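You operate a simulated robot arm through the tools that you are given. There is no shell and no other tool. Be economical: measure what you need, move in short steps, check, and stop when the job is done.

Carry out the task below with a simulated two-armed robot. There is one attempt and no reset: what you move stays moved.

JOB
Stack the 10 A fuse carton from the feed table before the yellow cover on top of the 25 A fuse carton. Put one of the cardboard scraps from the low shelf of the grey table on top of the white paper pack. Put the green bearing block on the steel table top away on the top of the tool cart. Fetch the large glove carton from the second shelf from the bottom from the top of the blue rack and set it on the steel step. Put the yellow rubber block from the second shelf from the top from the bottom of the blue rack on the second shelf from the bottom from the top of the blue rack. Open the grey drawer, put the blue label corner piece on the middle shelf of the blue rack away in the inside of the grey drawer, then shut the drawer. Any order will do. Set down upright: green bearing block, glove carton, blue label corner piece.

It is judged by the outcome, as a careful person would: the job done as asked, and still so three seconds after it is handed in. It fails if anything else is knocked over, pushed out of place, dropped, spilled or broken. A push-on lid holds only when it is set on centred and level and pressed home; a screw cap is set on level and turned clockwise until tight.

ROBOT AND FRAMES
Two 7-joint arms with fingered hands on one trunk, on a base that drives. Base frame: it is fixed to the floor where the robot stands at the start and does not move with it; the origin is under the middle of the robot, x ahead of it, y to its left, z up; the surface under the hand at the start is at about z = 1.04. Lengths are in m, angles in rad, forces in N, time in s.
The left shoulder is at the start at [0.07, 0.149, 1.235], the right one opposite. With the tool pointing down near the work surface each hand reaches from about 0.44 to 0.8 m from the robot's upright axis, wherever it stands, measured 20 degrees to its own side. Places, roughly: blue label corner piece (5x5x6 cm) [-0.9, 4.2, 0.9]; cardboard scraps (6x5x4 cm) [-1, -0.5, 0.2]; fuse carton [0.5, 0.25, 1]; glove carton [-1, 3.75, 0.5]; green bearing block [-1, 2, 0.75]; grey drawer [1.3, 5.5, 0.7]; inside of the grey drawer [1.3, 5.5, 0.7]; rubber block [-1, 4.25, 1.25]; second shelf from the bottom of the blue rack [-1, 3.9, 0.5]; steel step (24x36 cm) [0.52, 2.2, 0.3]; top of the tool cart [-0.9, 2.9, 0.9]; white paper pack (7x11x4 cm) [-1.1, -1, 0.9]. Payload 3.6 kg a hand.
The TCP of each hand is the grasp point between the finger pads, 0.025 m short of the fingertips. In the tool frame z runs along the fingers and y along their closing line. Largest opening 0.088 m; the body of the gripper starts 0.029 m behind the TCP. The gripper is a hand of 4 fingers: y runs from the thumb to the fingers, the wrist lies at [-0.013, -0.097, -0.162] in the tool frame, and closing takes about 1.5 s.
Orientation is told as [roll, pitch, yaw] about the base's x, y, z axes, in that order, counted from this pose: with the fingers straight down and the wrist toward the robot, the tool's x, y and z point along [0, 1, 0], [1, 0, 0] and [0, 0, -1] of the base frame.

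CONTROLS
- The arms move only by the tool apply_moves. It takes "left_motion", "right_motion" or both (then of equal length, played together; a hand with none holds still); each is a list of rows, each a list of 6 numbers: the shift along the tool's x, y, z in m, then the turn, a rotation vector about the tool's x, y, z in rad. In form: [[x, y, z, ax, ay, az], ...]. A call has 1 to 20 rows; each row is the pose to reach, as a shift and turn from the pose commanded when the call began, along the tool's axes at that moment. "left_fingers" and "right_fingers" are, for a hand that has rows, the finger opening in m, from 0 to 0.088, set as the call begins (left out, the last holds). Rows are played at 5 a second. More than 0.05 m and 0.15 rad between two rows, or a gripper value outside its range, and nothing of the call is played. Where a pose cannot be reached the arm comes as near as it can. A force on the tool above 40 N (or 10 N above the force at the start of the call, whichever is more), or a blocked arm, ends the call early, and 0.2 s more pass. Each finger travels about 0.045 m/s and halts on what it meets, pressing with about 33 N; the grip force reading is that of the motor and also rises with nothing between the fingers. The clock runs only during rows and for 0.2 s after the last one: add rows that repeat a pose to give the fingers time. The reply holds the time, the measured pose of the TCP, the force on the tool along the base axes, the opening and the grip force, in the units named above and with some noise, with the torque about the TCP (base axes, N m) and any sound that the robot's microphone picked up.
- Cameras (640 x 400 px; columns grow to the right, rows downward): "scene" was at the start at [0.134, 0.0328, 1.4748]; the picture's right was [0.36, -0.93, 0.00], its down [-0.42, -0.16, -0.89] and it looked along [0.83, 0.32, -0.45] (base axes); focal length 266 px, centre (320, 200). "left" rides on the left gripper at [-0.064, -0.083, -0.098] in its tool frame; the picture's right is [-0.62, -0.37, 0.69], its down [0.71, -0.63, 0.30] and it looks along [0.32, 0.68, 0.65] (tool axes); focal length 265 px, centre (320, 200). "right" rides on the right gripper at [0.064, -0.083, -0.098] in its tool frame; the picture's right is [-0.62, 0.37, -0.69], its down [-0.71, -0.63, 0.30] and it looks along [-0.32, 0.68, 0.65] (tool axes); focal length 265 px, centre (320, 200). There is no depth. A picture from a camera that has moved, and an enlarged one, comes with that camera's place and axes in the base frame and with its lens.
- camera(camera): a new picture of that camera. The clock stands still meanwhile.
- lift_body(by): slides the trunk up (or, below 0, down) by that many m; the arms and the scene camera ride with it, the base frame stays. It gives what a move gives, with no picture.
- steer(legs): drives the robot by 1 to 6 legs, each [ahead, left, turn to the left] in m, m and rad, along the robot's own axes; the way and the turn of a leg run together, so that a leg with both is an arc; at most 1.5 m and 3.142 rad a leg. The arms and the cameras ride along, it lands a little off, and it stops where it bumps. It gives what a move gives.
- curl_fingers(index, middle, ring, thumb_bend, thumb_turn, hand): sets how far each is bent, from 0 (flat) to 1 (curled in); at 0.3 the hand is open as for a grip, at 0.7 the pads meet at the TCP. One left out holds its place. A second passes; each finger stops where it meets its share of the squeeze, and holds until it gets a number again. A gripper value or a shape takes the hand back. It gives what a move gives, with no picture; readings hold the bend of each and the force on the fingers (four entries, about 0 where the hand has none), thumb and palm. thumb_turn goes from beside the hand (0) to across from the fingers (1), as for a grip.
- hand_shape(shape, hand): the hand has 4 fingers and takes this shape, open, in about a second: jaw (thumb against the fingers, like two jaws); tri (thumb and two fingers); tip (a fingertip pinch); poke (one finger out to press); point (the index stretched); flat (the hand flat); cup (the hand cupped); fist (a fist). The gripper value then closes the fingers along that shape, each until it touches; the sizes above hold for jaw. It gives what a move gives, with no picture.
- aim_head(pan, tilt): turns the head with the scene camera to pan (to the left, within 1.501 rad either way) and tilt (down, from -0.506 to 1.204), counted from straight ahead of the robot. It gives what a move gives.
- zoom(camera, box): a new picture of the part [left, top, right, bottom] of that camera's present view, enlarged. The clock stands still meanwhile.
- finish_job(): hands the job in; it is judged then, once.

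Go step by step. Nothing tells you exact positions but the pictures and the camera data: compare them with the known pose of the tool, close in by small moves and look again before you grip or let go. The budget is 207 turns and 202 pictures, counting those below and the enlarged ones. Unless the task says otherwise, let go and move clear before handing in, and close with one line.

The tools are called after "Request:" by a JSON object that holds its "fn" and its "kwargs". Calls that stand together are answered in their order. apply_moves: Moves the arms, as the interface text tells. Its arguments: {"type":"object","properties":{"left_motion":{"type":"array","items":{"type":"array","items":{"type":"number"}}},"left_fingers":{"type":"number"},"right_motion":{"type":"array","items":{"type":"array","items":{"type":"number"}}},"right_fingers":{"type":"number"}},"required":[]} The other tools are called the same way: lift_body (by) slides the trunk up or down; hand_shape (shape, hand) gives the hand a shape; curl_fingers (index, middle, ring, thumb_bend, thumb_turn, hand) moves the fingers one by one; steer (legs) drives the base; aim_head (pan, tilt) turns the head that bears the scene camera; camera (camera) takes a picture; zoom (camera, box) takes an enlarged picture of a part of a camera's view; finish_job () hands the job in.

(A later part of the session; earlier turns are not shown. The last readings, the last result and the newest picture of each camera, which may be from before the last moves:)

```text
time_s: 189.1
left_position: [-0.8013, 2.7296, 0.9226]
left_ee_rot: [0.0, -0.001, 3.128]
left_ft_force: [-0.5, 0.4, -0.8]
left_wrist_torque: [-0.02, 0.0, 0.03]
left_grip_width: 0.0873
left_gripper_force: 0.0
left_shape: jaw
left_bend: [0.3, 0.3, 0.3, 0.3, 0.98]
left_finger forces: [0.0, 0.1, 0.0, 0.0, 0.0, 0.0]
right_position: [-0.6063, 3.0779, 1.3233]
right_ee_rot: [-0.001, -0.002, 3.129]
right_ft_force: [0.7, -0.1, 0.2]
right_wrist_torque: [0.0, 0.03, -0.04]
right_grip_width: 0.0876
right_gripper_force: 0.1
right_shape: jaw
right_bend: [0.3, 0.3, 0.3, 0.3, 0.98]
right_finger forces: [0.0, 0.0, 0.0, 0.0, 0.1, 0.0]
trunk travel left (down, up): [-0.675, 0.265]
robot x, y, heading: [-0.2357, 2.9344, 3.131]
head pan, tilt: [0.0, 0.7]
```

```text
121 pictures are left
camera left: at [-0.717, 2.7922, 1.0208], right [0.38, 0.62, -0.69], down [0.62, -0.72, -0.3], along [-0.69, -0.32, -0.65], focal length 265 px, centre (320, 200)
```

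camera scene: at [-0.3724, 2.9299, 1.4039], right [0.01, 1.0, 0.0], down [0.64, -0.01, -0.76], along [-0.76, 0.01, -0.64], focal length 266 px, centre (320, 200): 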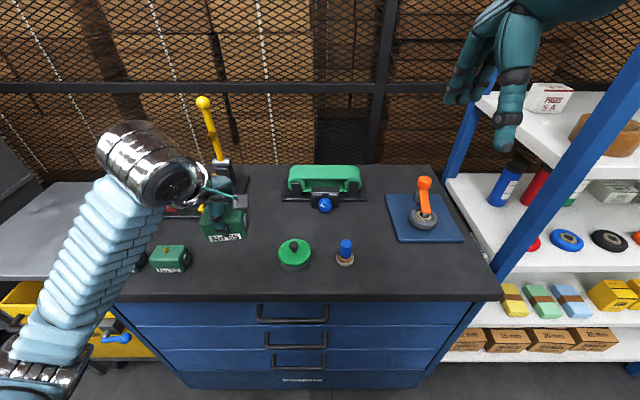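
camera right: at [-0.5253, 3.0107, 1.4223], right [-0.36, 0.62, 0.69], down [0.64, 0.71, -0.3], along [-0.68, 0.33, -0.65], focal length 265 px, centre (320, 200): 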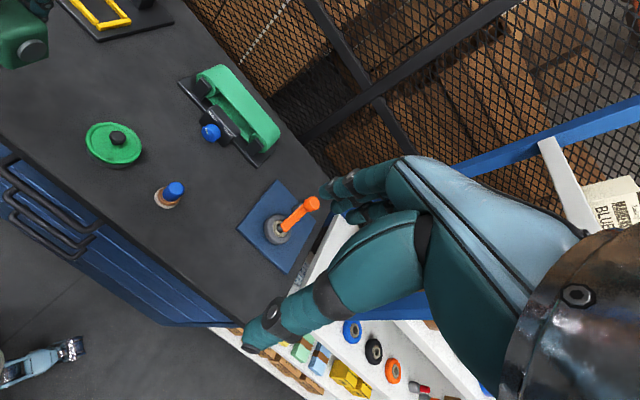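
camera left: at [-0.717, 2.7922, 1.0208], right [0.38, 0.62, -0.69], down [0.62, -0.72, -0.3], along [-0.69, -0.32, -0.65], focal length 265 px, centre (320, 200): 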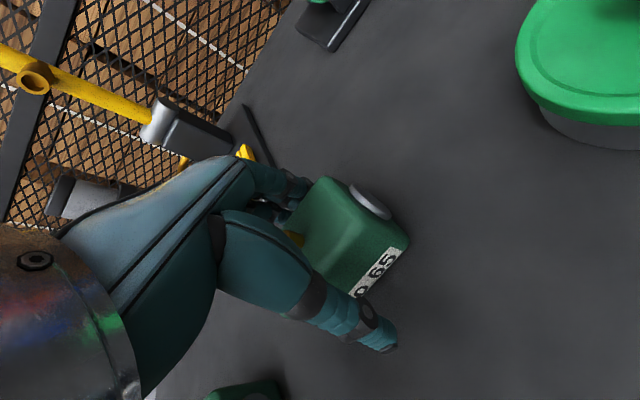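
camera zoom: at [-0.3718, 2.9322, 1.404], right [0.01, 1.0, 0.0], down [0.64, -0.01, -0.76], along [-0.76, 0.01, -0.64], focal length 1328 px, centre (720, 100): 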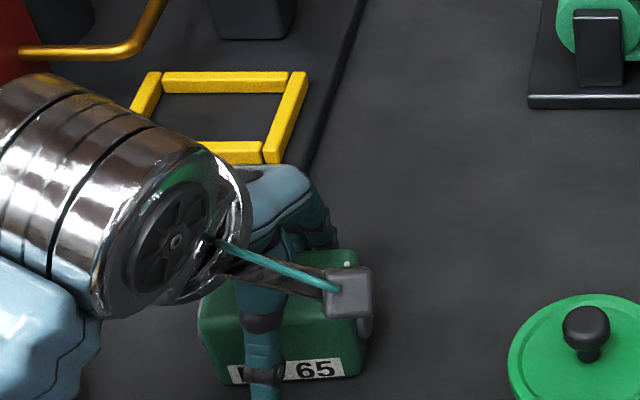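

The block stands upright on the cart. I'll raise the hand clear and retract it.

Request:
{"fn": "apply_moves", "kwargs": {"left_motion": [[0, 0, -0.02, 0, 0, 0], [0, 0, -0.05, 0, 0, 0], [0, 0, -0.1, 0, 0, 0], [0, 0, -0.15, 0, 0, 0], [0, -0.04, -0.19, 0, 0, 0], [0, -0.08, -0.22, 0, 0, 0], [0, -0.12, -0.25, 0, 0, 0]]}}

Request:
{"fn": "camera", "kwargs": {"camera": "scene"}}

```text
refused: row 5 steps farther than a row can; nothing moved
```

```text
120 pictures are left
camera scene: at [-0.3718, 2.9322, 1.404], right [0.01, 1.0, 0.0], down [0.64, -0.01, -0.76], along [-0.76, 0.01, -0.64], focal length 266 px, centre (320, 200)
```

scene: 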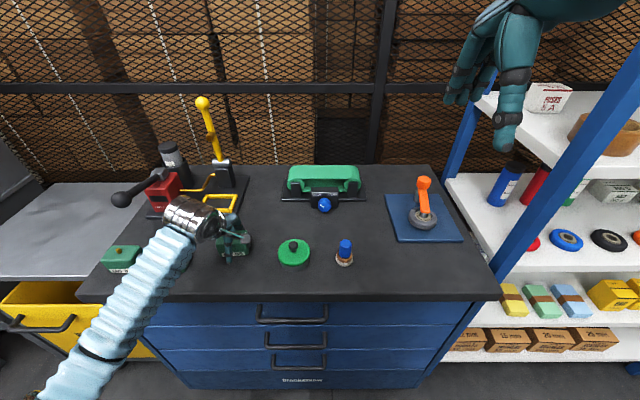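

Request:
{"fn": "apply_moves", "kwargs": {"left_motion": [[0, 0, -0.02, 0, 0, 0], [0, 0, -0.05, 0, 0, 0], [0, 0, -0.095, 0, 0, 0], [0, 0, -0.14, 0, 0, 0], [0, -0.035, -0.17, 0, 0, 0], [0, -0.07, -0.2, 0, 0, 0], [0, -0.105, -0.23, 0, 0, 0]]}}

Request:
{"fn": "aim_head", "kwargs": {"pan": -0.6, "tilt": 0.5}}

Request:
{"fn": "camera", "kwargs": {"camera": "scene"}}

Request:
{"fn": "camera", "kwargs": {"camera": "left"}}

```text
time_s: 190.7
left_position: [-0.6947, 2.7265, 1.1549]
left_ee_rot: [-0.001, 0.0, 3.129]
left_ft_force: [0.9, 0.8, 0.5]
left_wrist_torque: [0.02, 0.04, 0.0]
left_grip_width: 0.0879
left_gripper_force: 0.0
left_shape: jaw
left_bend: [0.3, 0.3, 0.3, 0.3, 0.98]
left_finger forces: [0.1, 0.0, 0.1, 0.0, 0.1, 0.0]
right_position: [-0.6056, 3.0768, 1.3239]
right_ee_rot: [-0.001, -0.005, 3.129]
right_ft_force: [-0.1, -0.7, -0.8]
right_wrist_torque: [0.03, 0.01, -0.01]
right_grip_width: 0.0876
right_gripper_force: 0.0
right_shape: jaw
right_bend: [0.3, 0.3, 0.3, 0.3, 0.98]
right_finger forces: [0.0, 0.1, 0.0, 0.0, 0.1, 0.0]
trunk travel left (down, up): [-0.675, 0.265]
robot x, y, heading: [-0.2327, 2.9328, 3.129]
head pan, tilt: [0.0, 0.7]
```

```text
time_s: 191.7
left_position: [-0.6963, 2.7266, 1.1529]
left_ee_rot: [-0.001, 0.0, 3.129]
left_ft_force: [-0.7, -0.4, -0.1]
left_wrist_torque: [0.02, 0.0, -0.01]
left_grip_width: 0.0878
left_gripper_force: 0.1
left_shape: jaw
left_bend: [0.3, 0.3, 0.3, 0.3, 0.98]
left_finger forces: [0.0, 0.0, 0.1, 0.0, 0.0, 0.0]
right_position: [-0.6079, 3.0777, 1.3229]
right_ee_rot: [0.0, 0.001, 3.128]
right_ft_force: [0.9, -0.5, 1.5]
right_wrist_torque: [-0.01, 0.03, 0.01]
right_grip_width: 0.0876
right_gripper_force: 0.0
right_shape: jaw
right_bend: [0.3, 0.3, 0.3, 0.3, 0.98]
right_finger forces: [0.0, 0.1, 0.0, 0.1, 0.1, 0.0]
trunk travel left (down, up): [-0.675, 0.265]
robot x, y, heading: [-0.2327, 2.9297, 3.128]
head pan, tilt: [-0.6, 0.499]
```

```text
119 pictures are left
camera scene: at [-0.3618, 2.9834, 1.4217], right [0.57, 0.82, 0.0], down [0.39, -0.27, -0.88], along [-0.72, 0.5, -0.48], focal length 266 px, centre (320, 200)
```

scene: 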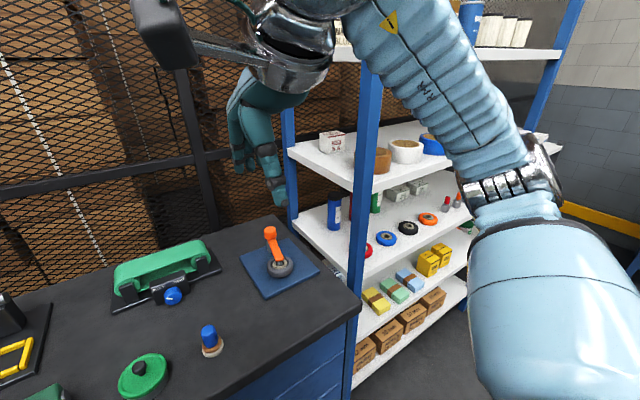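

```text
118 pictures are left
camera left: at [-0.6129, 2.7907, 1.2523], right [0.38, 0.62, -0.69], down [0.62, -0.72, -0.3], along [-0.69, -0.32, -0.65], focal length 265 px, centre (320, 200)
```

left: 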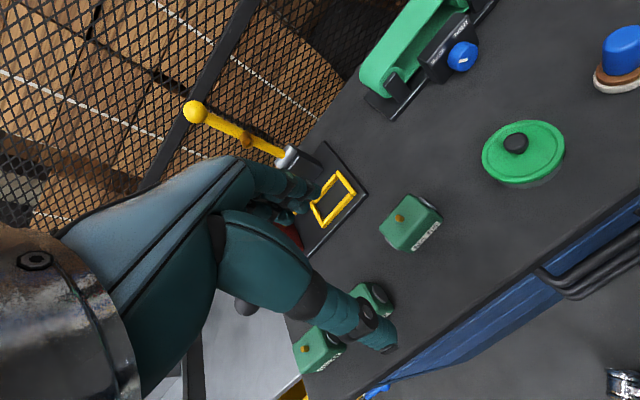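

The block stands with the others. Now for the blue rack: I'll shift right in front of it, staying a bit back, and look.

Request:
{"fn": "steer", "kwargs": {"legs": [[-0.08, 0, 0.013], [0, -0.95, 0]]}}

Request:
{"fn": "aim_head", "kwargs": {"pan": 0.0, "tilt": 0.45}}

Request:
{"fn": "camera", "kwargs": {"camera": "scene"}}

```text
time_s: 205.3
left_position: [-0.6086, 3.6799, 1.1537]
left_ee_rot: [0.0, -0.001, 3.119]
left_ft_force: [-0.6, -0.7, -0.9]
left_wrist_torque: [-0.04, -0.03, 0.02]
left_grip_width: 0.0876
left_gripper_force: 0.0
left_shape: jaw
left_bend: [0.3, 0.3, 0.3, 0.3, 0.98]
left_finger forces: [0.0, 0.0, 0.0, 0.1, 0.1, 0.0]
right_position: [-0.5156, 4.0293, 1.3235]
right_ee_rot: [-0.003, -0.001, 3.119]
right_ft_force: [0.0, 0.0, 0.2]
right_wrist_torque: [-0.02, -0.01, 0.05]
right_grip_width: 0.0879
right_gripper_force: 0.2
right_shape: jaw
right_bend: [0.3, 0.3, 0.3, 0.3, 0.98]
right_finger forces: [0.1, 0.0, 0.0, 0.0, 0.0, 0.0]
trunk travel left (down, up): [-0.675, 0.265]
robot x, y, heading: [-0.1464, 3.8767, 3.12]
head pan, tilt: [-0.6, 0.499]
```

```text
time_s: 206.3
left_position: [-0.6099, 3.6787, 1.155]
left_ee_rot: [-0.001, 0.0, 3.12]
left_ft_force: [-0.7, 0.3, -0.7]
left_wrist_torque: [-0.03, 0.01, 0.02]
left_grip_width: 0.0876
left_gripper_force: 0.0
left_shape: jaw
left_bend: [0.3, 0.3, 0.3, 0.3, 0.98]
left_finger forces: [0.0, 0.1, 0.0, 0.0, 0.0, 0.0]
right_position: [-0.517, 4.031, 1.324]
right_ee_rot: [0.001, -0.003, 3.12]
right_ft_force: [-0.2, -0.3, 0.2]
right_wrist_torque: [0.01, 0.02, 0.01]
right_grip_width: 0.0877
right_gripper_force: 0.0
right_shape: jaw
right_bend: [0.3, 0.3, 0.3, 0.3, 0.98]
right_finger forces: [0.1, 0.0, 0.0, 0.1, 0.0, 0.1]
trunk travel left (down, up): [-0.675, 0.265]
robot x, y, heading: [-0.1476, 3.8823, 3.117]
head pan, tilt: [0.0, 0.45]
```

```text
117 pictures are left
camera scene: at [-0.29, 3.8833, 1.4262], right [0.02, 1.0, 0.0], down [0.44, -0.01, -0.9], along [-0.9, 0.02, -0.44], focal length 266 px, centre (320, 200)
```

scene: 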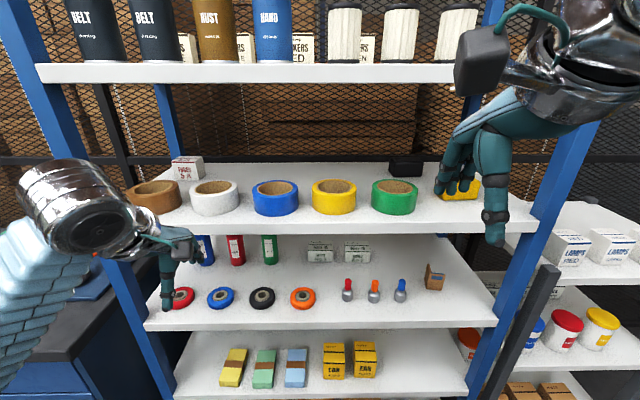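

I can see the rack's shelves. I'll look at the lower shelves and zoom in on the details.

Request:
{"fn": "zoom", "kwargs": {"camera": "scene", "box": [300, 130, 560, 300]}}

Request:
{"fn": "aim_head", "kwargs": {"pan": 0.0, "tilt": 0.85}}

Request:
{"fn": "camera", "kwargs": {"camera": "scene"}}

```text
2.35 times, centred on (430, 215) of scene
camera zoom: at [-0.29, 3.8833, 1.4262], right [0.02, 1.0, 0.0], down [0.44, -0.01, -0.9], along [-0.9, 0.02, -0.44], focal length 625 px, centre (61, 165)
```

zoom: 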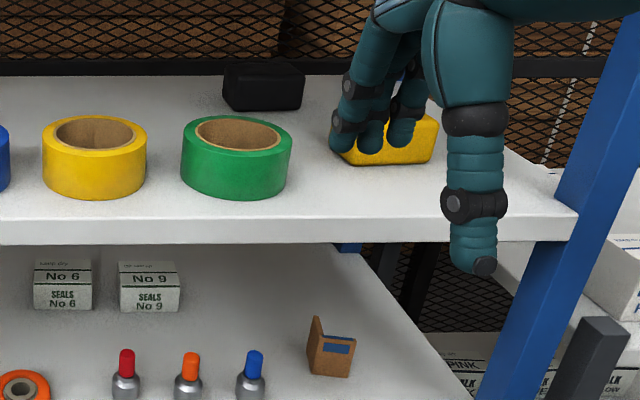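

```text
time_s: 207.2
left_position: [-0.609, 3.6813, 1.1532]
left_ee_rot: [-0.001, 0.0, 3.119]
left_ft_force: [0.4, 0.2, 0.1]
left_wrist_torque: [0.0, 0.0, -0.03]
left_grip_width: 0.0877
left_gripper_force: 0.2
left_shape: jaw
left_bend: [0.3, 0.3, 0.3, 0.3, 0.98]
left_finger forces: [0.0, 0.0, 0.0, 0.1, 0.0, 0.1]
right_position: [-0.5176, 4.0317, 1.3235]
right_ee_rot: [-0.002, -0.003, 3.121]
right_ft_force: [0.1, 1.0, -1.0]
right_wrist_torque: [0.0, 0.0, 0.0]
right_grip_width: 0.0877
right_gripper_force: 0.2
right_shape: jaw
right_bend: [0.3, 0.3, 0.3, 0.3, 0.98]
right_finger forces: [0.0, 0.0, 0.0, 0.1, 0.0, 0.0]
trunk travel left (down, up): [-0.675, 0.265]
robot x, y, heading: [-0.1461, 3.884, 3.123]
head pan, tilt: [0.0, 0.85]
```

```text
115 pictures are left
camera scene: at [-0.2757, 3.8831, 1.3919], right [0.02, 1.0, 0.0], down [0.75, -0.02, -0.66], along [-0.66, 0.01, -0.75], focal length 266 px, centre (320, 200)
```

scene: 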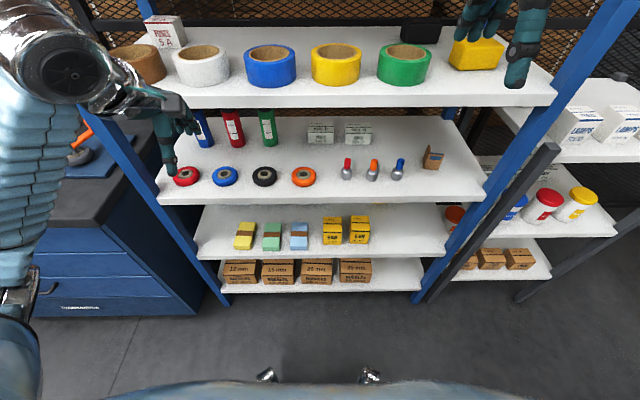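

I'll raise the trunk 0.2 m with the same head tilt, to triangulate the shelf heights.

Request:
{"fn": "lift_body", "kwargs": {"by": 0.2}}

Request:
{"fn": "aim_head", "kwargs": {"pan": -0.3, "tilt": 0.45}}

Request:
{"fn": "camera", "kwargs": {"camera": "scene"}}

Request:
{"fn": "camera", "kwargs": {"camera": "right"}}

```text
time_s: 209.4
left_position: [-0.6104, 3.6797, 1.3535]
left_ee_rot: [0.001, 0.0, 3.118]
left_ft_force: [-0.6, 0.3, -0.3]
left_wrist_torque: [0.0, 0.03, 0.0]
left_grip_width: 0.0876
left_gripper_force: 0.0
left_shape: jaw
left_bend: [0.3, 0.3, 0.3, 0.3, 0.98]
left_finger forces: [0.1, 0.0, 0.0, 0.0, 0.0, 0.0]
right_position: [-0.5178, 4.0325, 1.5232]
right_ee_rot: [-0.001, -0.002, 3.12]
right_ft_force: [-0.1, -0.7, -1.1]
right_wrist_torque: [-0.03, 0.02, 0.02]
right_grip_width: 0.088
right_gripper_force: 0.0
right_shape: jaw
right_bend: [0.3, 0.3, 0.3, 0.3, 0.98]
right_finger forces: [0.1, 0.1, 0.0, 0.0, 0.0, 0.0]
trunk travel left (down, up): [-0.875, 0.065]
robot x, y, heading: [-0.1453, 3.8842, 3.118]
head pan, tilt: [0.0, 0.85]
```

```text
time_s: 210.2
left_position: [-0.6089, 3.68, 1.3541]
left_ee_rot: [-0.001, 0.0, 3.119]
left_ft_force: [0.8, 0.0, 0.7]
left_wrist_torque: [-0.01, 0.02, 0.01]
left_grip_width: 0.0875
left_gripper_force: 0.1
left_shape: jaw
left_bend: [0.3, 0.3, 0.3, 0.3, 0.98]
left_finger forces: [0.1, 0.0, 0.1, 0.1, 0.0, 0.1]
right_position: [-0.5178, 4.0304, 1.5236]
right_ee_rot: [0.001, -0.002, 3.119]
right_ft_force: [-0.6, -0.3, 0.0]
right_wrist_torque: [-0.03, -0.01, 0.0]
right_grip_width: 0.088
right_gripper_force: 0.1
right_shape: jaw
right_bend: [0.3, 0.3, 0.3, 0.3, 0.98]
right_finger forces: [0.1, 0.1, 0.0, 0.1, 0.0, 0.1]
trunk travel left (down, up): [-0.875, 0.065]
robot x, y, heading: [-0.1485, 3.8797, 3.115]
head pan, tilt: [-0.3, 0.45]
```

```text
114 pictures are left
camera scene: at [-0.2853, 3.9102, 1.6262], right [0.31, 0.95, 0.0], down [0.41, -0.14, -0.9], along [-0.85, 0.28, -0.44], focal length 266 px, centre (320, 200)
```

scene: 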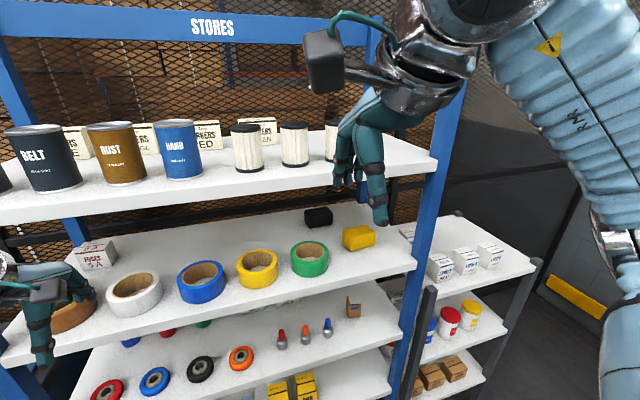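

```text
113 pictures are left
camera right: at [-0.435, 3.9648, 1.6223], right [-0.35, 0.63, 0.69], down [0.65, 0.7, -0.3], along [-0.68, 0.34, -0.65], focal length 265 px, centre (320, 200)
```

right: 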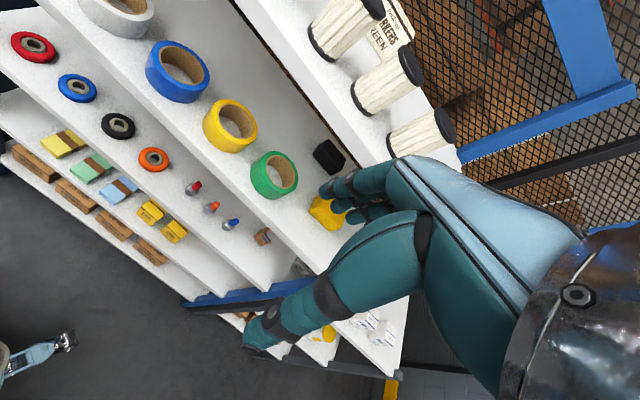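

The yellow rubber block is at about [-0.91, 4.25, 1.13] on the second shelf from the top (surface about 1.105), and the shelf front is at x = -0.81. I'll lower the trunk and reposition so the right hand can take it.

Request:
{"fn": "lift_body", "kwargs": {"by": -0.2}}

Request:
{"fn": "steer", "kwargs": {"legs": [[0.07, -0.17, 0.022]]}}

Request:
{"fn": "aim_head", "kwargs": {"pan": -0.3, "tilt": 0.4}}

Request:
{"fn": "camera", "kwargs": {"camera": "scene"}}

Request:
{"fn": "camera", "kwargs": {"camera": "right"}}

```text
time_s: 212.4
left_position: [-0.6087, 3.6802, 1.1544]
left_ee_rot: [0.001, 0.0, 3.119]
left_ft_force: [-0.2, -0.4, 0.6]
left_wrist_torque: [-0.01, 0.01, 0.0]
left_grip_width: 0.0878
left_gripper_force: 0.0
left_shape: jaw
left_bend: [0.3, 0.3, 0.3, 0.3, 0.98]
left_finger forces: [0.1, 0.0, 0.1, 0.0, 0.0, 0.1]
right_position: [-0.5167, 4.0308, 1.3234]
right_ee_rot: [0.001, 0.0, 3.12]
right_ft_force: [0.0, 0.5, -0.5]
right_wrist_torque: [-0.01, 0.03, 0.0]
right_grip_width: 0.0877
right_gripper_force: 0.1
right_shape: jaw
right_bend: [0.3, 0.3, 0.3, 0.3, 0.98]
right_finger forces: [0.1, 0.0, 0.0, 0.1, 0.1, 0.0]
trunk travel left (down, up): [-0.675, 0.265]
robot x, y, heading: [-0.1503, 3.8781, 3.117]
head pan, tilt: [-0.3, 0.45]
```

```text
time_s: 215.2
left_position: [-0.6716, 3.8363, 1.1532]
left_ee_rot: [-0.003, 0.0, 3.141]
left_ft_force: [0.3, 0.0, 0.3]
left_wrist_torque: [0.02, -0.03, -0.01]
left_grip_width: 0.0878
left_gripper_force: 0.0
left_shape: jaw
left_bend: [0.3, 0.3, 0.3, 0.3, 0.98]
left_finger forces: [0.1, 0.1, 0.0, 0.0, 0.0, 0.0]
right_position: [-0.585, 4.1888, 1.3231]
right_ee_rot: [-0.004, -0.003, 3.14]
right_ft_force: [-0.2, 0.0, 0.0]
right_wrist_torque: [-0.02, -0.02, -0.01]
right_grip_width: 0.0877
right_gripper_force: 0.0
right_shape: jaw
right_bend: [0.3, 0.3, 0.3, 0.3, 0.98]
right_finger forces: [0.1, 0.0, 0.0, 0.0, 0.0, 0.0]
trunk travel left (down, up): [-0.675, 0.265]
robot x, y, heading: [-0.2118, 4.0545, 3.142]
head pan, tilt: [-0.3, 0.45]
```

```text
time_s: 215.8
left_position: [-0.6708, 3.8396, 1.1534]
left_ee_rot: [0.0, 0.002, 3.14]
left_ft_force: [0.3, -0.3, 0.8]
left_wrist_torque: [-0.02, 0.03, 0.07]
left_grip_width: 0.0876
left_gripper_force: 0.0
left_shape: jaw
left_bend: [0.3, 0.3, 0.3, 0.3, 0.98]
left_finger forces: [0.1, 0.0, 0.0, 0.0, 0.0, 0.0]
right_position: [-0.586, 4.1925, 1.3247]
right_ee_rot: [-0.002, -0.003, 3.14]
right_ft_force: [0.6, 0.2, 1.4]
right_wrist_torque: [0.01, -0.01, 0.01]
right_grip_width: 0.0879
right_gripper_force: 0.0
right_shape: jaw
right_bend: [0.3, 0.3, 0.3, 0.3, 0.98]
right_finger forces: [0.0, 0.0, 0.1, 0.0, 0.0, 0.1]
trunk travel left (down, up): [-0.675, 0.265]
robot x, y, heading: [-0.2139, 4.0497, 3.143]
head pan, tilt: [-0.3, 0.4]
```

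```text
112 pictures are left
camera scene: at [-0.3538, 4.0785, 1.431], right [0.3, 0.96, 0.0], down [0.37, -0.11, -0.92], along [-0.88, 0.27, -0.39], focal length 266 px, centre (320, 200)
```

scene: 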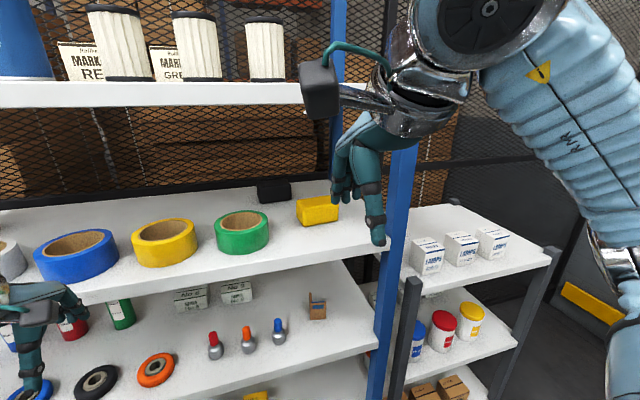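

```text
111 pictures are left
camera right: at [-0.5027, 4.1269, 1.4224], right [-0.37, 0.62, 0.69], down [0.63, 0.71, -0.3], along [-0.68, 0.33, -0.65], focal length 265 px, centre (320, 200)
```

right: 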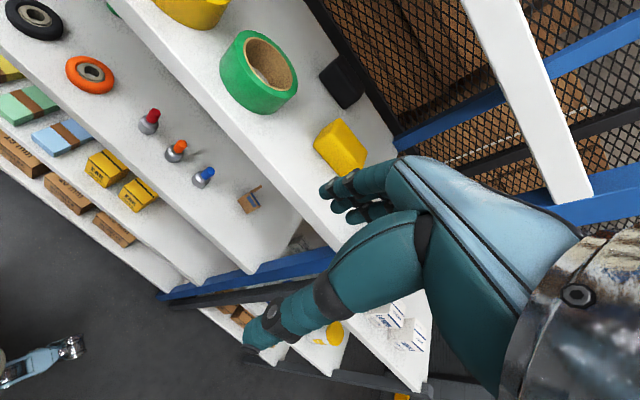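

I'll bring the right hand down in front of the shelf gap, tilted a little, and triangulate from its camera.

Request:
{"fn": "apply_moves", "kwargs": {"right_motion": [[-0.02, 0.01, 0.03, -0.07, 0, 0], [-0.04, 0.02, 0.06, -0.14, 0, 0], [-0.06, 0.04, 0.085, -0.2, 0, 0], [-0.06, 0.04, 0.085, -0.2, 0, 0]]}}

Request:
{"fn": "camera", "kwargs": {"camera": "right"}}

Request:
{"fn": "zoom", "kwargs": {"camera": "scene", "box": [220, 60, 420, 260]}}

```text
time_s: 216.8
left_position: [-0.6717, 3.8394, 1.1544]
left_ee_rot: [0.001, 0.002, 3.14]
left_ft_force: [0.5, 0.2, -0.9]
left_wrist_torque: [0.0, -0.02, 0.0]
left_grip_width: 0.0876
left_gripper_force: 0.0
left_shape: jaw
left_bend: [0.3, 0.3, 0.3, 0.3, 0.98]
left_finger forces: [0.0, 0.0, 0.1, 0.1, 0.0, 0.0]
right_position: [-0.6254, 4.2529, 1.2386]
right_ee_rot: [-0.003, -0.203, 3.142]
right_ft_force: [-0.9, 0.5, 0.6]
right_wrist_torque: [0.02, 0.01, 0.05]
right_grip_width: 0.0879
right_gripper_force: 0.1
right_shape: jaw
right_bend: [0.3, 0.3, 0.3, 0.3, 0.98]
right_finger forces: [0.0, 0.1, 0.0, 0.0, 0.0, 0.1]
trunk travel left (down, up): [-0.675, 0.265]
robot x, y, heading: [-0.2129, 4.0529, 3.141]
head pan, tilt: [-0.3, 0.4]
```

```text
110 pictures are left
camera right: at [-0.5245, 4.1891, 1.3185], right [-0.22, 0.62, 0.75], down [0.56, 0.71, -0.42], along [-0.8, 0.33, -0.5], focal length 265 px, centre (320, 200)
```

right: 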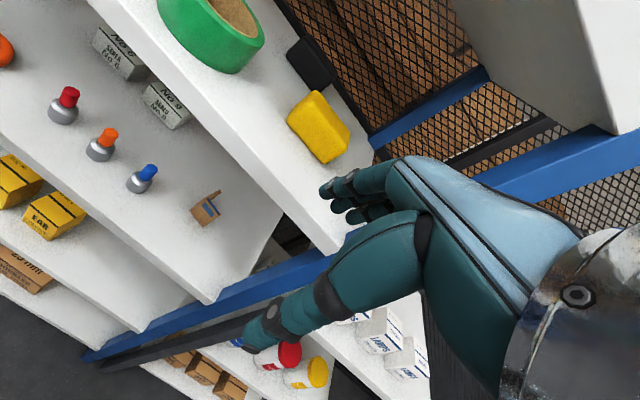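

```text
2.00 times, centred on (320, 160) of scene
camera zoom: at [-0.3549, 4.0786, 1.4309], right [0.3, 0.96, 0.0], down [0.37, -0.11, -0.92], along [-0.88, 0.27, -0.39], focal length 531 px, centre (320, 280)
```

zoom: 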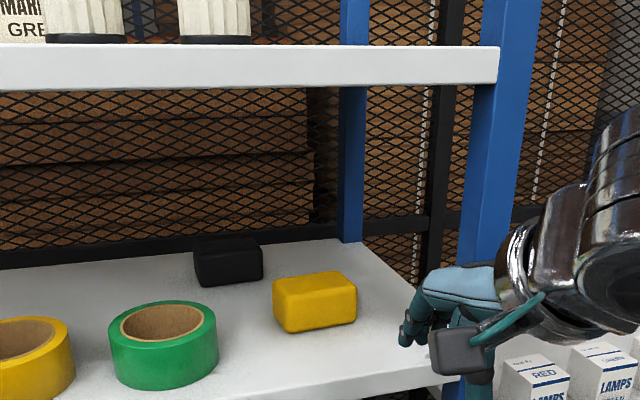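

The block's centre is about [-0.917, 4.25, 1.155]. To keep the wrist below the upper shelf, I'll go in with the fingers tilted further forward, pass them over the block, and then tilt back down around it.

Request:
{"fn": "apply_moves", "kwargs": {"right_motion": [[0, 0.035, 0.02, -0.08, 0.006, -0.03], [0, 0.07, 0.035, -0.16, 0.012, -0.06], [0.001, 0.1, 0.05, -0.22, 0.018, -0.09], [0.002, 0.135, 0.065, -0.3, 0.024, -0.118], [0.003, 0.1638, 0.073, -0.3, 0.024, -0.118], [0.003, 0.1638, 0.073, -0.3, 0.024, -0.118]]}}

Request:
{"fn": "camera", "kwargs": {"camera": "right"}}

Request:
{"fn": "zoom", "kwargs": {"camera": "scene", "box": [220, 60, 420, 260]}}

```text
time_s: 218.2
left_position: [-0.6704, 3.841, 1.1542]
left_ee_rot: [0.0, 0.0, 3.14]
left_ft_force: [-0.1, 0.9, 0.5]
left_wrist_torque: [0.02, 0.04, 0.04]
left_grip_width: 0.0878
left_gripper_force: 0.0
left_shape: jaw
left_bend: [0.3, 0.3, 0.3, 0.3, 0.98]
left_finger forces: [0.0, 0.0, 0.0, 0.0, 0.0, 0.0]
right_position: [-0.7992, 4.2487, 1.2007]
right_ee_rot: [-0.022, -0.503, -3.012]
right_ft_force: [0.7, 0.1, -0.4]
right_wrist_torque: [0.01, -0.01, 0.01]
right_grip_width: 0.0877
right_gripper_force: 0.0
right_shape: jaw
right_bend: [0.3, 0.3, 0.3, 0.3, 0.98]
right_finger forces: [0.0, 0.1, 0.1, 0.0, 0.0, 0.0]
trunk travel left (down, up): [-0.675, 0.265]
robot x, y, heading: [-0.217, 4.0554, 3.142]
head pan, tilt: [-0.3, 0.4]
```

```text
108 pictures are left
camera right: at [-0.6721, 4.1994, 1.2466], right [-0.06, 0.6, 0.8], down [0.32, 0.77, -0.56], along [-0.95, 0.22, -0.24], focal length 265 px, centre (320, 200)
```

right: 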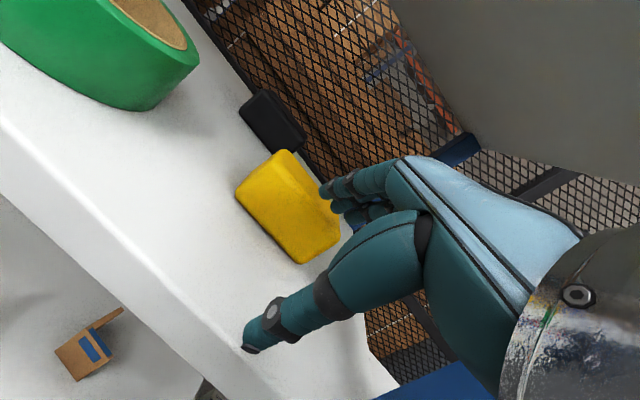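

```text
2.00 times, centred on (320, 160) of scene
camera zoom: at [-0.3525, 4.0797, 1.4311], right [0.3, 0.96, 0.0], down [0.37, -0.12, -0.92], along [-0.88, 0.27, -0.39], focal length 531 px, centre (320, 280)
```

zoom: 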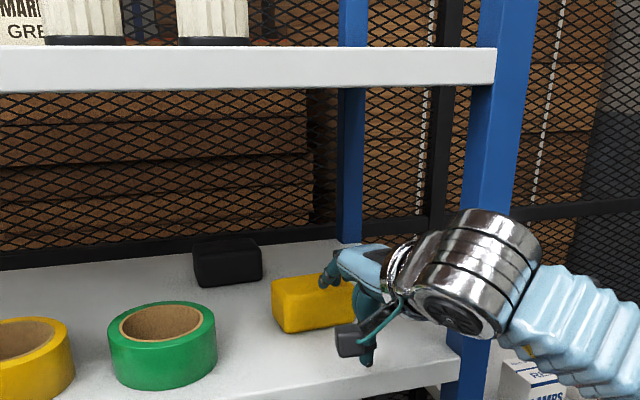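

The shelf surface is z ≈ 1.138 and the block's centre is (-0.909, 4.243). I'll move in above it with the fingers passing over.

Request:
{"fn": "apply_moves", "kwargs": {"right_motion": [[-0.003, 0.03, 0.008, 0, 0, 0], [-0.005, 0.06, 0.022, 0, 0, 0], [-0.007, 0.085, 0.037, 0, 0, 0], [-0.0082, 0.0993, 0.0476, 0, 0, 0], [-0.0082, 0.0993, 0.0476, 0, 0, 0]]}}

Request:
{"fn": "camera", "kwargs": {"camera": "right"}}

Request:
{"fn": "zoom", "kwargs": {"camera": "scene", "box": [220, 60, 420, 260]}}

```text
time_s: 219.4
left_position: [-0.6705, 3.8401, 1.1538]
left_ee_rot: [0.001, -0.001, 3.139]
left_ft_force: [-1.3, 0.6, 0.7]
left_wrist_torque: [0.01, -0.01, 0.03]
left_grip_width: 0.0874
left_gripper_force: 0.0
left_shape: jaw
left_bend: [0.3, 0.3, 0.3, 0.3, 0.98]
left_finger forces: [0.0, 0.0, 0.0, 0.1, 0.0, 0.1]
right_position: [-0.9102, 4.2462, 1.208]
right_ee_rot: [-0.024, -0.504, -3.013]
right_ft_force: [4.1, 0.6, 2.6]
right_wrist_torque: [0.0, -0.2, -0.01]
right_grip_width: 0.0879
right_gripper_force: 0.0
right_shape: jaw
right_bend: [0.3, 0.3, 0.3, 0.25, 0.97]
right_finger forces: [0.0, 0.0, 0.0, 0.0, 3.9, 0.0]
trunk travel left (down, up): [-0.675, 0.265]
robot x, y, heading: [-0.2142, 4.0496, 3.137]
head pan, tilt: [-0.3, 0.4]
```

```text
106 pictures are left
camera right: at [-0.7824, 4.1967, 1.2531], right [-0.06, 0.6, 0.8], down [0.32, 0.77, -0.56], along [-0.95, 0.22, -0.24], focal length 265 px, centre (320, 200)
```

right: 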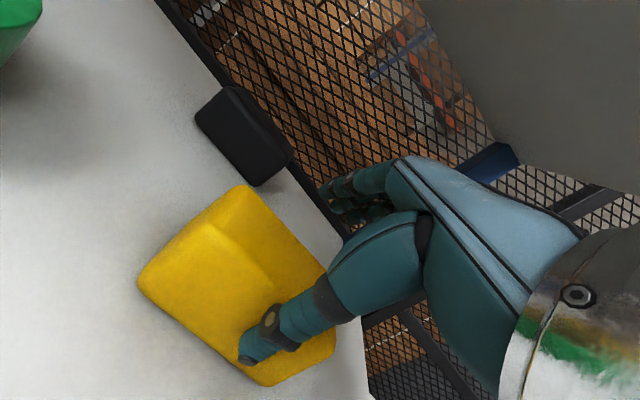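

```text
2.00 times, centred on (320, 160) of scene
camera zoom: at [-0.3525, 4.0799, 1.4311], right [0.3, 0.96, 0.0], down [0.37, -0.12, -0.92], along [-0.88, 0.27, -0.39], focal length 531 px, centre (320, 280)
```

zoom: 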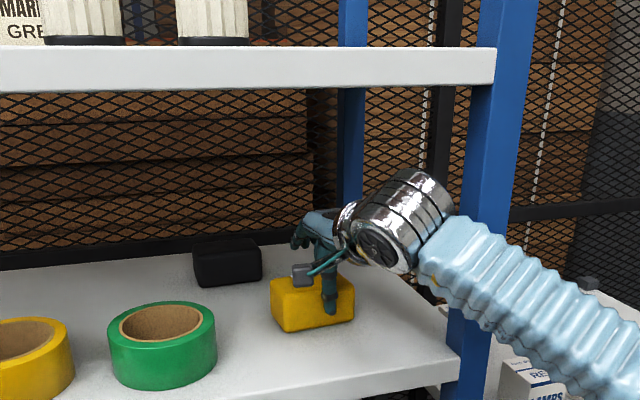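

The thumb just touches the block's front and the hand is a little right of centre. I'll back off slightly, shift left, and tilt down around the block.

Request:
{"fn": "apply_moves", "kwargs": {"right_motion": [[0.0134, -0.0061, -0.0103, 0, 0, 0], [0.0129, -0.0027, -0.0084, 0.13, 0, 0], [0.0124, -0.0021, -0.0012, 0.26, 0, 0], [0.0119, -0.0034, 0.0095, 0.4, 0, 0], [0.0119, -0.0034, 0.0095, 0.4, 0, 0]]}}

Request:
{"fn": "camera", "kwargs": {"camera": "right"}}

Request:
{"fn": "zoom", "kwargs": {"camera": "scene", "box": [220, 60, 420, 260]}}

```text
time_s: 220.6
left_position: [-0.6724, 3.8394, 1.1553]
left_ee_rot: [0.001, 0.0, 3.14]
left_ft_force: [0.7, -0.5, -0.5]
left_wrist_torque: [-0.01, -0.01, 0.01]
left_grip_width: 0.0878
left_gripper_force: 0.0
left_shape: jaw
left_bend: [0.3, 0.3, 0.3, 0.3, 0.98]
left_finger forces: [0.1, 0.0, 0.0, 0.0, 0.0, 0.0]
right_position: [-0.9103, 4.2326, 1.1969]
right_ee_rot: [-0.018, -0.099, -3.021]
right_ft_force: [0.2, 0.7, 0.5]
right_wrist_torque: [-0.01, -0.01, 0.0]
right_grip_width: 0.0879
right_gripper_force: 0.2
right_shape: jaw
right_bend: [0.3, 0.3, 0.3, 0.3, 0.98]
right_finger forces: [0.1, 0.0, 0.0, 0.0, 0.1, 0.0]
trunk travel left (down, up): [-0.675, 0.265]
robot x, y, heading: [-0.2152, 4.0507, 3.138]
head pan, tilt: [-0.3, 0.4]
```

```text
104 pictures are left
camera right: at [-0.8105, 4.179, 1.2861], right [-0.37, 0.57, 0.74], down [0.51, 0.79, -0.35], along [-0.78, 0.25, -0.58], focal length 265 px, centre (320, 200)
```

right: 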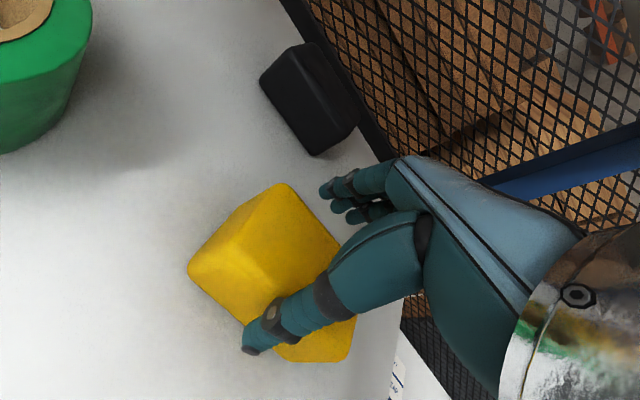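

```text
2.00 times, centred on (320, 160) of scene
camera zoom: at [-0.3536, 4.0801, 1.431], right [0.3, 0.96, 0.0], down [0.37, -0.12, -0.92], along [-0.88, 0.27, -0.39], focal length 531 px, centre (320, 280)
```

zoom: 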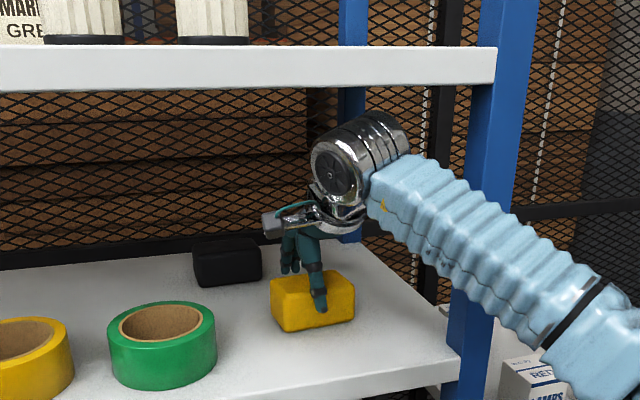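

Aligned. I'll lower by 2.3 cm and close.

Request:
{"fn": "apply_moves", "kwargs": {"right_motion": [[0, -0.001, 0.012, 0, 0, 0], [0, -0.0023, 0.023, 0, 0, 0], [0, -0.0023, 0.023, 0, 0, 0]]}}

Request:
{"fn": "apply_moves", "kwargs": {"right_motion": [[0, 0, 0, 0, 0, 0], [0, 0, 0, 0, 0, 0], [0, 0, 0, 0, 0, 0], [0, 0, 0, 0, 0, 0], [0, 0, 0, 0, 0, 0], [0, 0, 0, 0, 0, 0], [0, 0, 0, 0, 0, 0]], "right_fingers": 0.0}}

Request:
{"fn": "camera", "kwargs": {"camera": "right"}}

Request:
{"fn": "zoom", "kwargs": {"camera": "scene", "box": [220, 60, 420, 260]}}

```text
time_s: 221.4
left_position: [-0.6693, 3.839, 1.1537]
left_ee_rot: [-0.002, -0.002, 3.14]
left_ft_force: [-0.6, -0.3, 0.0]
left_wrist_torque: [-0.03, -0.01, -0.03]
left_grip_width: 0.0876
left_gripper_force: 0.1
left_shape: jaw
left_bend: [0.3, 0.3, 0.3, 0.3, 0.98]
left_finger forces: [0.0, 0.1, 0.0, 0.0, 0.1, 0.0]
right_position: [-0.9105, 4.2326, 1.1763]
right_ee_rot: [-0.019, -0.104, -3.021]
right_ft_force: [4.0, 0.7, 7.5]
right_wrist_torque: [0.02, -0.21, -0.03]
right_grip_width: 0.0878
right_gripper_force: 0.1
right_shape: jaw
right_bend: [0.3, 0.3, 0.3, 0.28, 0.97]
right_finger forces: [0.1, 0.0, 0.1, 0.0, 6.0, 0.0]
trunk travel left (down, up): [-0.675, 0.265]
robot x, y, heading: [-0.2131, 4.0545, 3.14]
head pan, tilt: [-0.3, 0.4]
```

```text
time_s: 223.0
left_position: [-0.6687, 3.839, 1.1554]
left_ee_rot: [0.0, -0.001, 3.141]
left_ft_force: [0.4, 0.6, 0.2]
left_wrist_torque: [-0.02, -0.01, 0.0]
left_grip_width: 0.0879
left_gripper_force: 0.2
left_shape: jaw
left_bend: [0.3, 0.3, 0.3, 0.3, 0.98]
left_finger forces: [0.0, 0.0, 0.0, 0.1, 0.0, 0.0]
right_position: [-0.9085, 4.233, 1.1764]
right_ee_rot: [-0.018, -0.105, -3.022]
right_ft_force: [5.2, -0.5, 8.9]
right_wrist_torque: [-0.02, 0.13, 0.1]
right_grip_width: 0.0585
right_gripper_force: 32.8
right_shape: jaw
right_bend: [0.74, 0.47, 0.42, 0.43, 0.98]
right_finger forces: [19.8, 11.3, 4.8, 0.1, 42.4, 0.0]
trunk travel left (down, up): [-0.675, 0.265]
robot x, y, heading: [-0.2147, 4.0538, 3.144]
head pan, tilt: [-0.3, 0.4]
```

```text
102 pictures are left
camera right: at [-0.808, 4.1783, 1.2647], right [-0.36, 0.57, 0.74], down [0.51, 0.79, -0.35], along [-0.78, 0.25, -0.57], focal length 265 px, centre (320, 200)
```

right: 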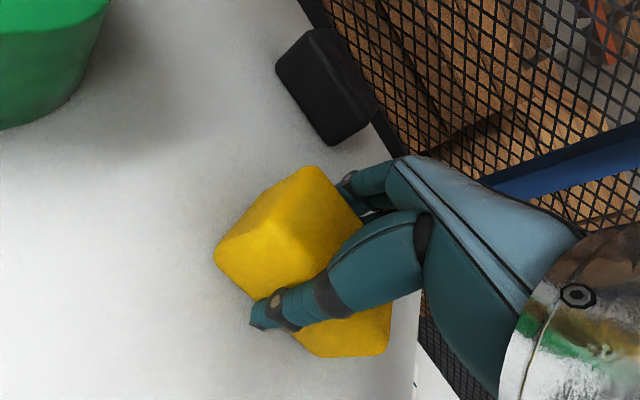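

```text
2.00 times, centred on (320, 160) of scene
camera zoom: at [-0.3504, 4.079, 1.4314], right [0.3, 0.96, 0.0], down [0.37, -0.12, -0.92], along [-0.88, 0.27, -0.39], focal length 531 px, centre (320, 280)
```

zoom: 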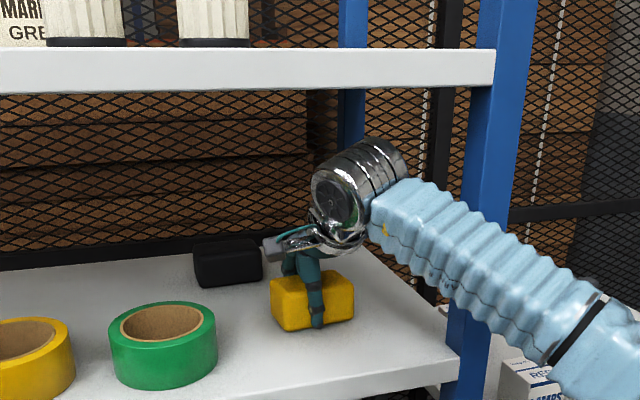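

Gripped at 5.9 cm. I'll lift it slightly and withdraw it straight out of the shelf.

Request:
{"fn": "apply_moves", "kwargs": {"right_motion": [[0, 0.001, -0.01, 0, 0, 0], [0, 0.002, -0.02, 0, 0, 0], [0.006, -0.046, -0.0247, 0, 0, 0], [0.0115, -0.092, -0.0293, 0, 0, 0], [0.017, -0.138, -0.034, 0, 0, 0], [0.0225, -0.184, -0.0387, 0, 0, 0], [0.028, -0.23, -0.0432, 0, 0, 0], [0.0335, -0.2746, -0.0476, 0, 0, 0], [0.0335, -0.2746, -0.0476, 0, 0, 0]]}}

Request:
{"fn": "camera", "kwargs": {"camera": "right"}}

Request:
{"fn": "camera", "kwargs": {"camera": "scene"}}

```text
time_s: 225.0
left_position: [-0.6721, 3.84, 1.1526]
left_ee_rot: [0.003, 0.002, 3.14]
left_ft_force: [0.0, -0.3, 1.0]
left_wrist_torque: [0.0, -0.02, 0.02]
left_grip_width: 0.0875
left_gripper_force: 0.0
left_shape: jaw
left_bend: [0.3, 0.3, 0.3, 0.3, 0.98]
left_finger forces: [0.0, 0.0, 0.1, 0.1, 0.1, 0.0]
right_position: [-0.63, 4.2335, 1.1914]
right_ee_rot: [-0.018, -0.099, -3.023]
right_ft_force: [-0.5, 0.6, -2.9]
right_wrist_torque: [-0.04, 0.0, 0.0]
right_grip_width: 0.0586
right_gripper_force: 32.6
right_shape: jaw
right_bend: [0.74, 0.47, 0.42, 0.43, 0.97]
right_finger forces: [22.0, 11.7, 4.5, 0.1, 37.6, 0.0]
trunk travel left (down, up): [-0.675, 0.265]
robot x, y, heading: [-0.2153, 4.0505, 3.142]
head pan, tilt: [-0.3, 0.4]
```

```text
100 pictures are left
camera right: at [-0.5309, 4.1797, 1.2792], right [-0.37, 0.57, 0.74], down [0.51, 0.79, -0.35], along [-0.78, 0.25, -0.58], focal length 265 px, centre (320, 200)
```

right: 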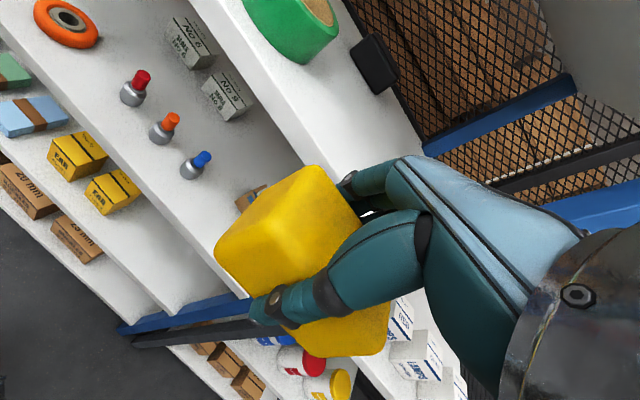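

```text
99 pictures are left
camera scene: at [-0.3551, 4.0799, 1.4308], right [0.3, 0.96, 0.0], down [0.37, -0.12, -0.92], along [-0.88, 0.27, -0.39], focal length 266 px, centre (320, 200)
```

scene: 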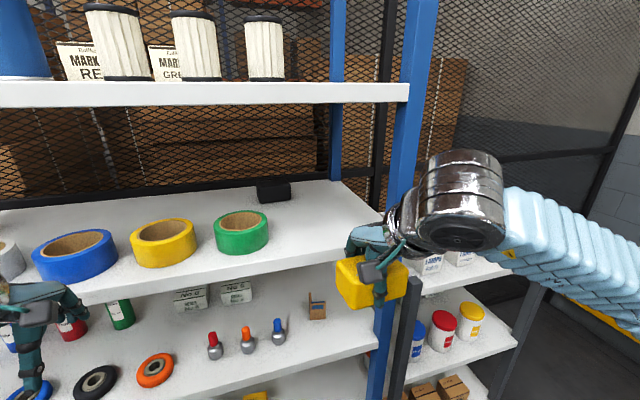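

The block is out. I'll back off a little and lower the trunk to the second shelf from the bottom.

Request:
{"fn": "steer", "kwargs": {"legs": [[-0.08, 0, 0]]}}

Request:
{"fn": "lift_body", "kwargs": {"by": -0.4}}

Request:
{"fn": "aim_head", "kwargs": {"pan": 0.0, "tilt": 0.5}}

Request:
{"fn": "camera", "kwargs": {"camera": "scene"}}

Request:
{"fn": "camera", "kwargs": {"camera": "right"}}

```text
time_s: 226.7
left_position: [-0.5924, 3.8373, 1.1538]
left_ee_rot: [0.001, 0.0, 3.143]
left_ft_force: [-0.2, 0.2, 0.0]
left_wrist_torque: [-0.02, -0.02, -0.03]
left_grip_width: 0.0878
left_gripper_force: 0.1
left_shape: jaw
left_bend: [0.3, 0.3, 0.3, 0.3, 0.98]
left_finger forces: [0.0, 0.0, 0.0, 0.0, 0.1, 0.0]
right_position: [-0.5508, 4.2332, 1.191]
right_ee_rot: [-0.02, -0.1, -3.021]
right_ft_force: [0.5, 0.0, -3.7]
right_wrist_torque: [-0.01, 0.0, 0.01]
right_grip_width: 0.0584
right_gripper_force: 32.5
right_shape: jaw
right_bend: [0.74, 0.47, 0.42, 0.43, 0.97]
right_finger forces: [21.9, 11.7, 4.4, 0.0, 37.6, 0.0]
trunk travel left (down, up): [-0.675, 0.265]
robot x, y, heading: [-0.1301, 4.0479, -3.145]
head pan, tilt: [-0.3, 0.4]
```

```text
time_s: 230.5
left_position: [-0.593, 3.8394, 0.7537]
left_ee_rot: [0.001, -0.001, 3.142]
left_ft_force: [0.3, 0.3, -0.3]
left_wrist_torque: [-0.01, -0.04, 0.0]
left_grip_width: 0.0877
left_gripper_force: 0.0
left_shape: jaw
left_bend: [0.3, 0.3, 0.3, 0.3, 0.98]
left_finger forces: [0.0, 0.0, 0.0, 0.0, 0.1, 0.1]
right_position: [-0.5513, 4.2312, 0.7892]
right_ee_rot: [-0.021, -0.1, -3.02]
right_ft_force: [0.1, 1.4, -2.9]
right_wrist_torque: [0.01, 0.0, -0.02]
right_grip_width: 0.0582
right_gripper_force: 32.9
right_shape: jaw
right_bend: [0.74, 0.47, 0.43, 0.43, 0.97]
right_finger forces: [21.9, 11.6, 4.4, 0.1, 37.9, 0.0]
trunk travel left (down, up): [-0.275, 0.665]
robot x, y, heading: [-0.1308, 4.05, -3.146]
head pan, tilt: [-0.3, 0.4]
```

```text
time_s: 231.3
left_position: [-0.5924, 3.8396, 0.7539]
left_ee_rot: [-0.002, 0.0, 3.14]
left_ft_force: [-0.4, 0.7, 0.5]
left_wrist_torque: [0.01, -0.01, 0.0]
left_grip_width: 0.0876
left_gripper_force: 0.0
left_shape: jaw
left_bend: [0.3, 0.3, 0.3, 0.3, 0.98]
left_finger forces: [0.0, 0.1, 0.1, 0.0, 0.0, 0.0]
right_position: [-0.5509, 4.2337, 0.7912]
right_ee_rot: [-0.021, -0.101, -3.022]
right_ft_force: [-0.3, 0.3, -2.8]
right_wrist_torque: [-0.04, 0.01, -0.02]
right_grip_width: 0.0586
right_gripper_force: 32.5
right_shape: jaw
right_bend: [0.74, 0.47, 0.43, 0.43, 0.97]
right_finger forces: [21.9, 11.6, 4.5, 0.0, 37.9, 0.0]
trunk travel left (down, up): [-0.275, 0.665]
robot x, y, heading: [-0.1294, 4.0531, -3.147]
head pan, tilt: [0.0, 0.499]
```

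```text
98 pictures are left
camera scene: at [-0.2742, 4.0522, 1.0217], right [0.0, 1.0, 0.0], down [0.48, 0.0, -0.88], along [-0.88, 0.0, -0.48], focal length 266 px, centre (320, 200)
```

scene: 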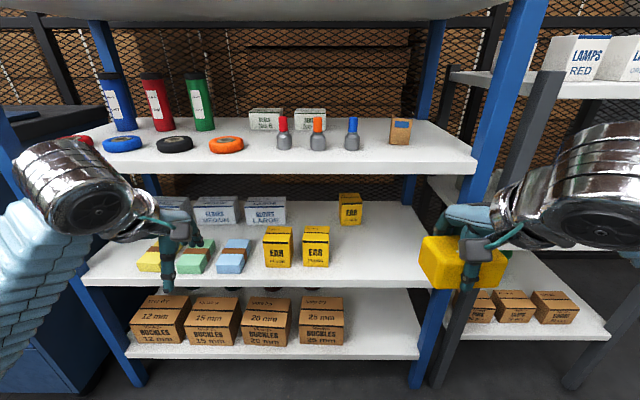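

```text
97 pictures are left
camera right: at [-0.4516, 4.1792, 0.8794], right [-0.37, 0.57, 0.74], down [0.51, 0.79, -0.35], along [-0.78, 0.24, -0.58], focal length 265 px, centre (320, 200)
```

right: 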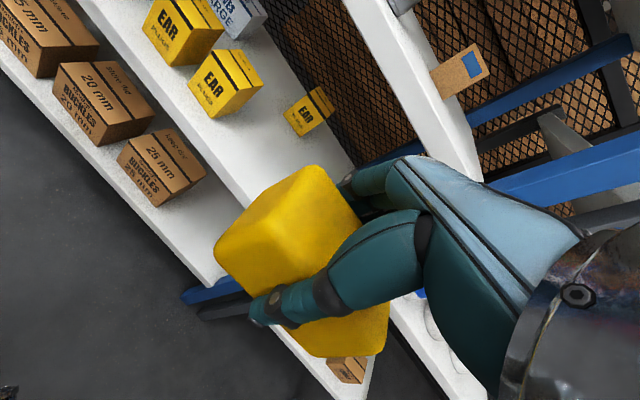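

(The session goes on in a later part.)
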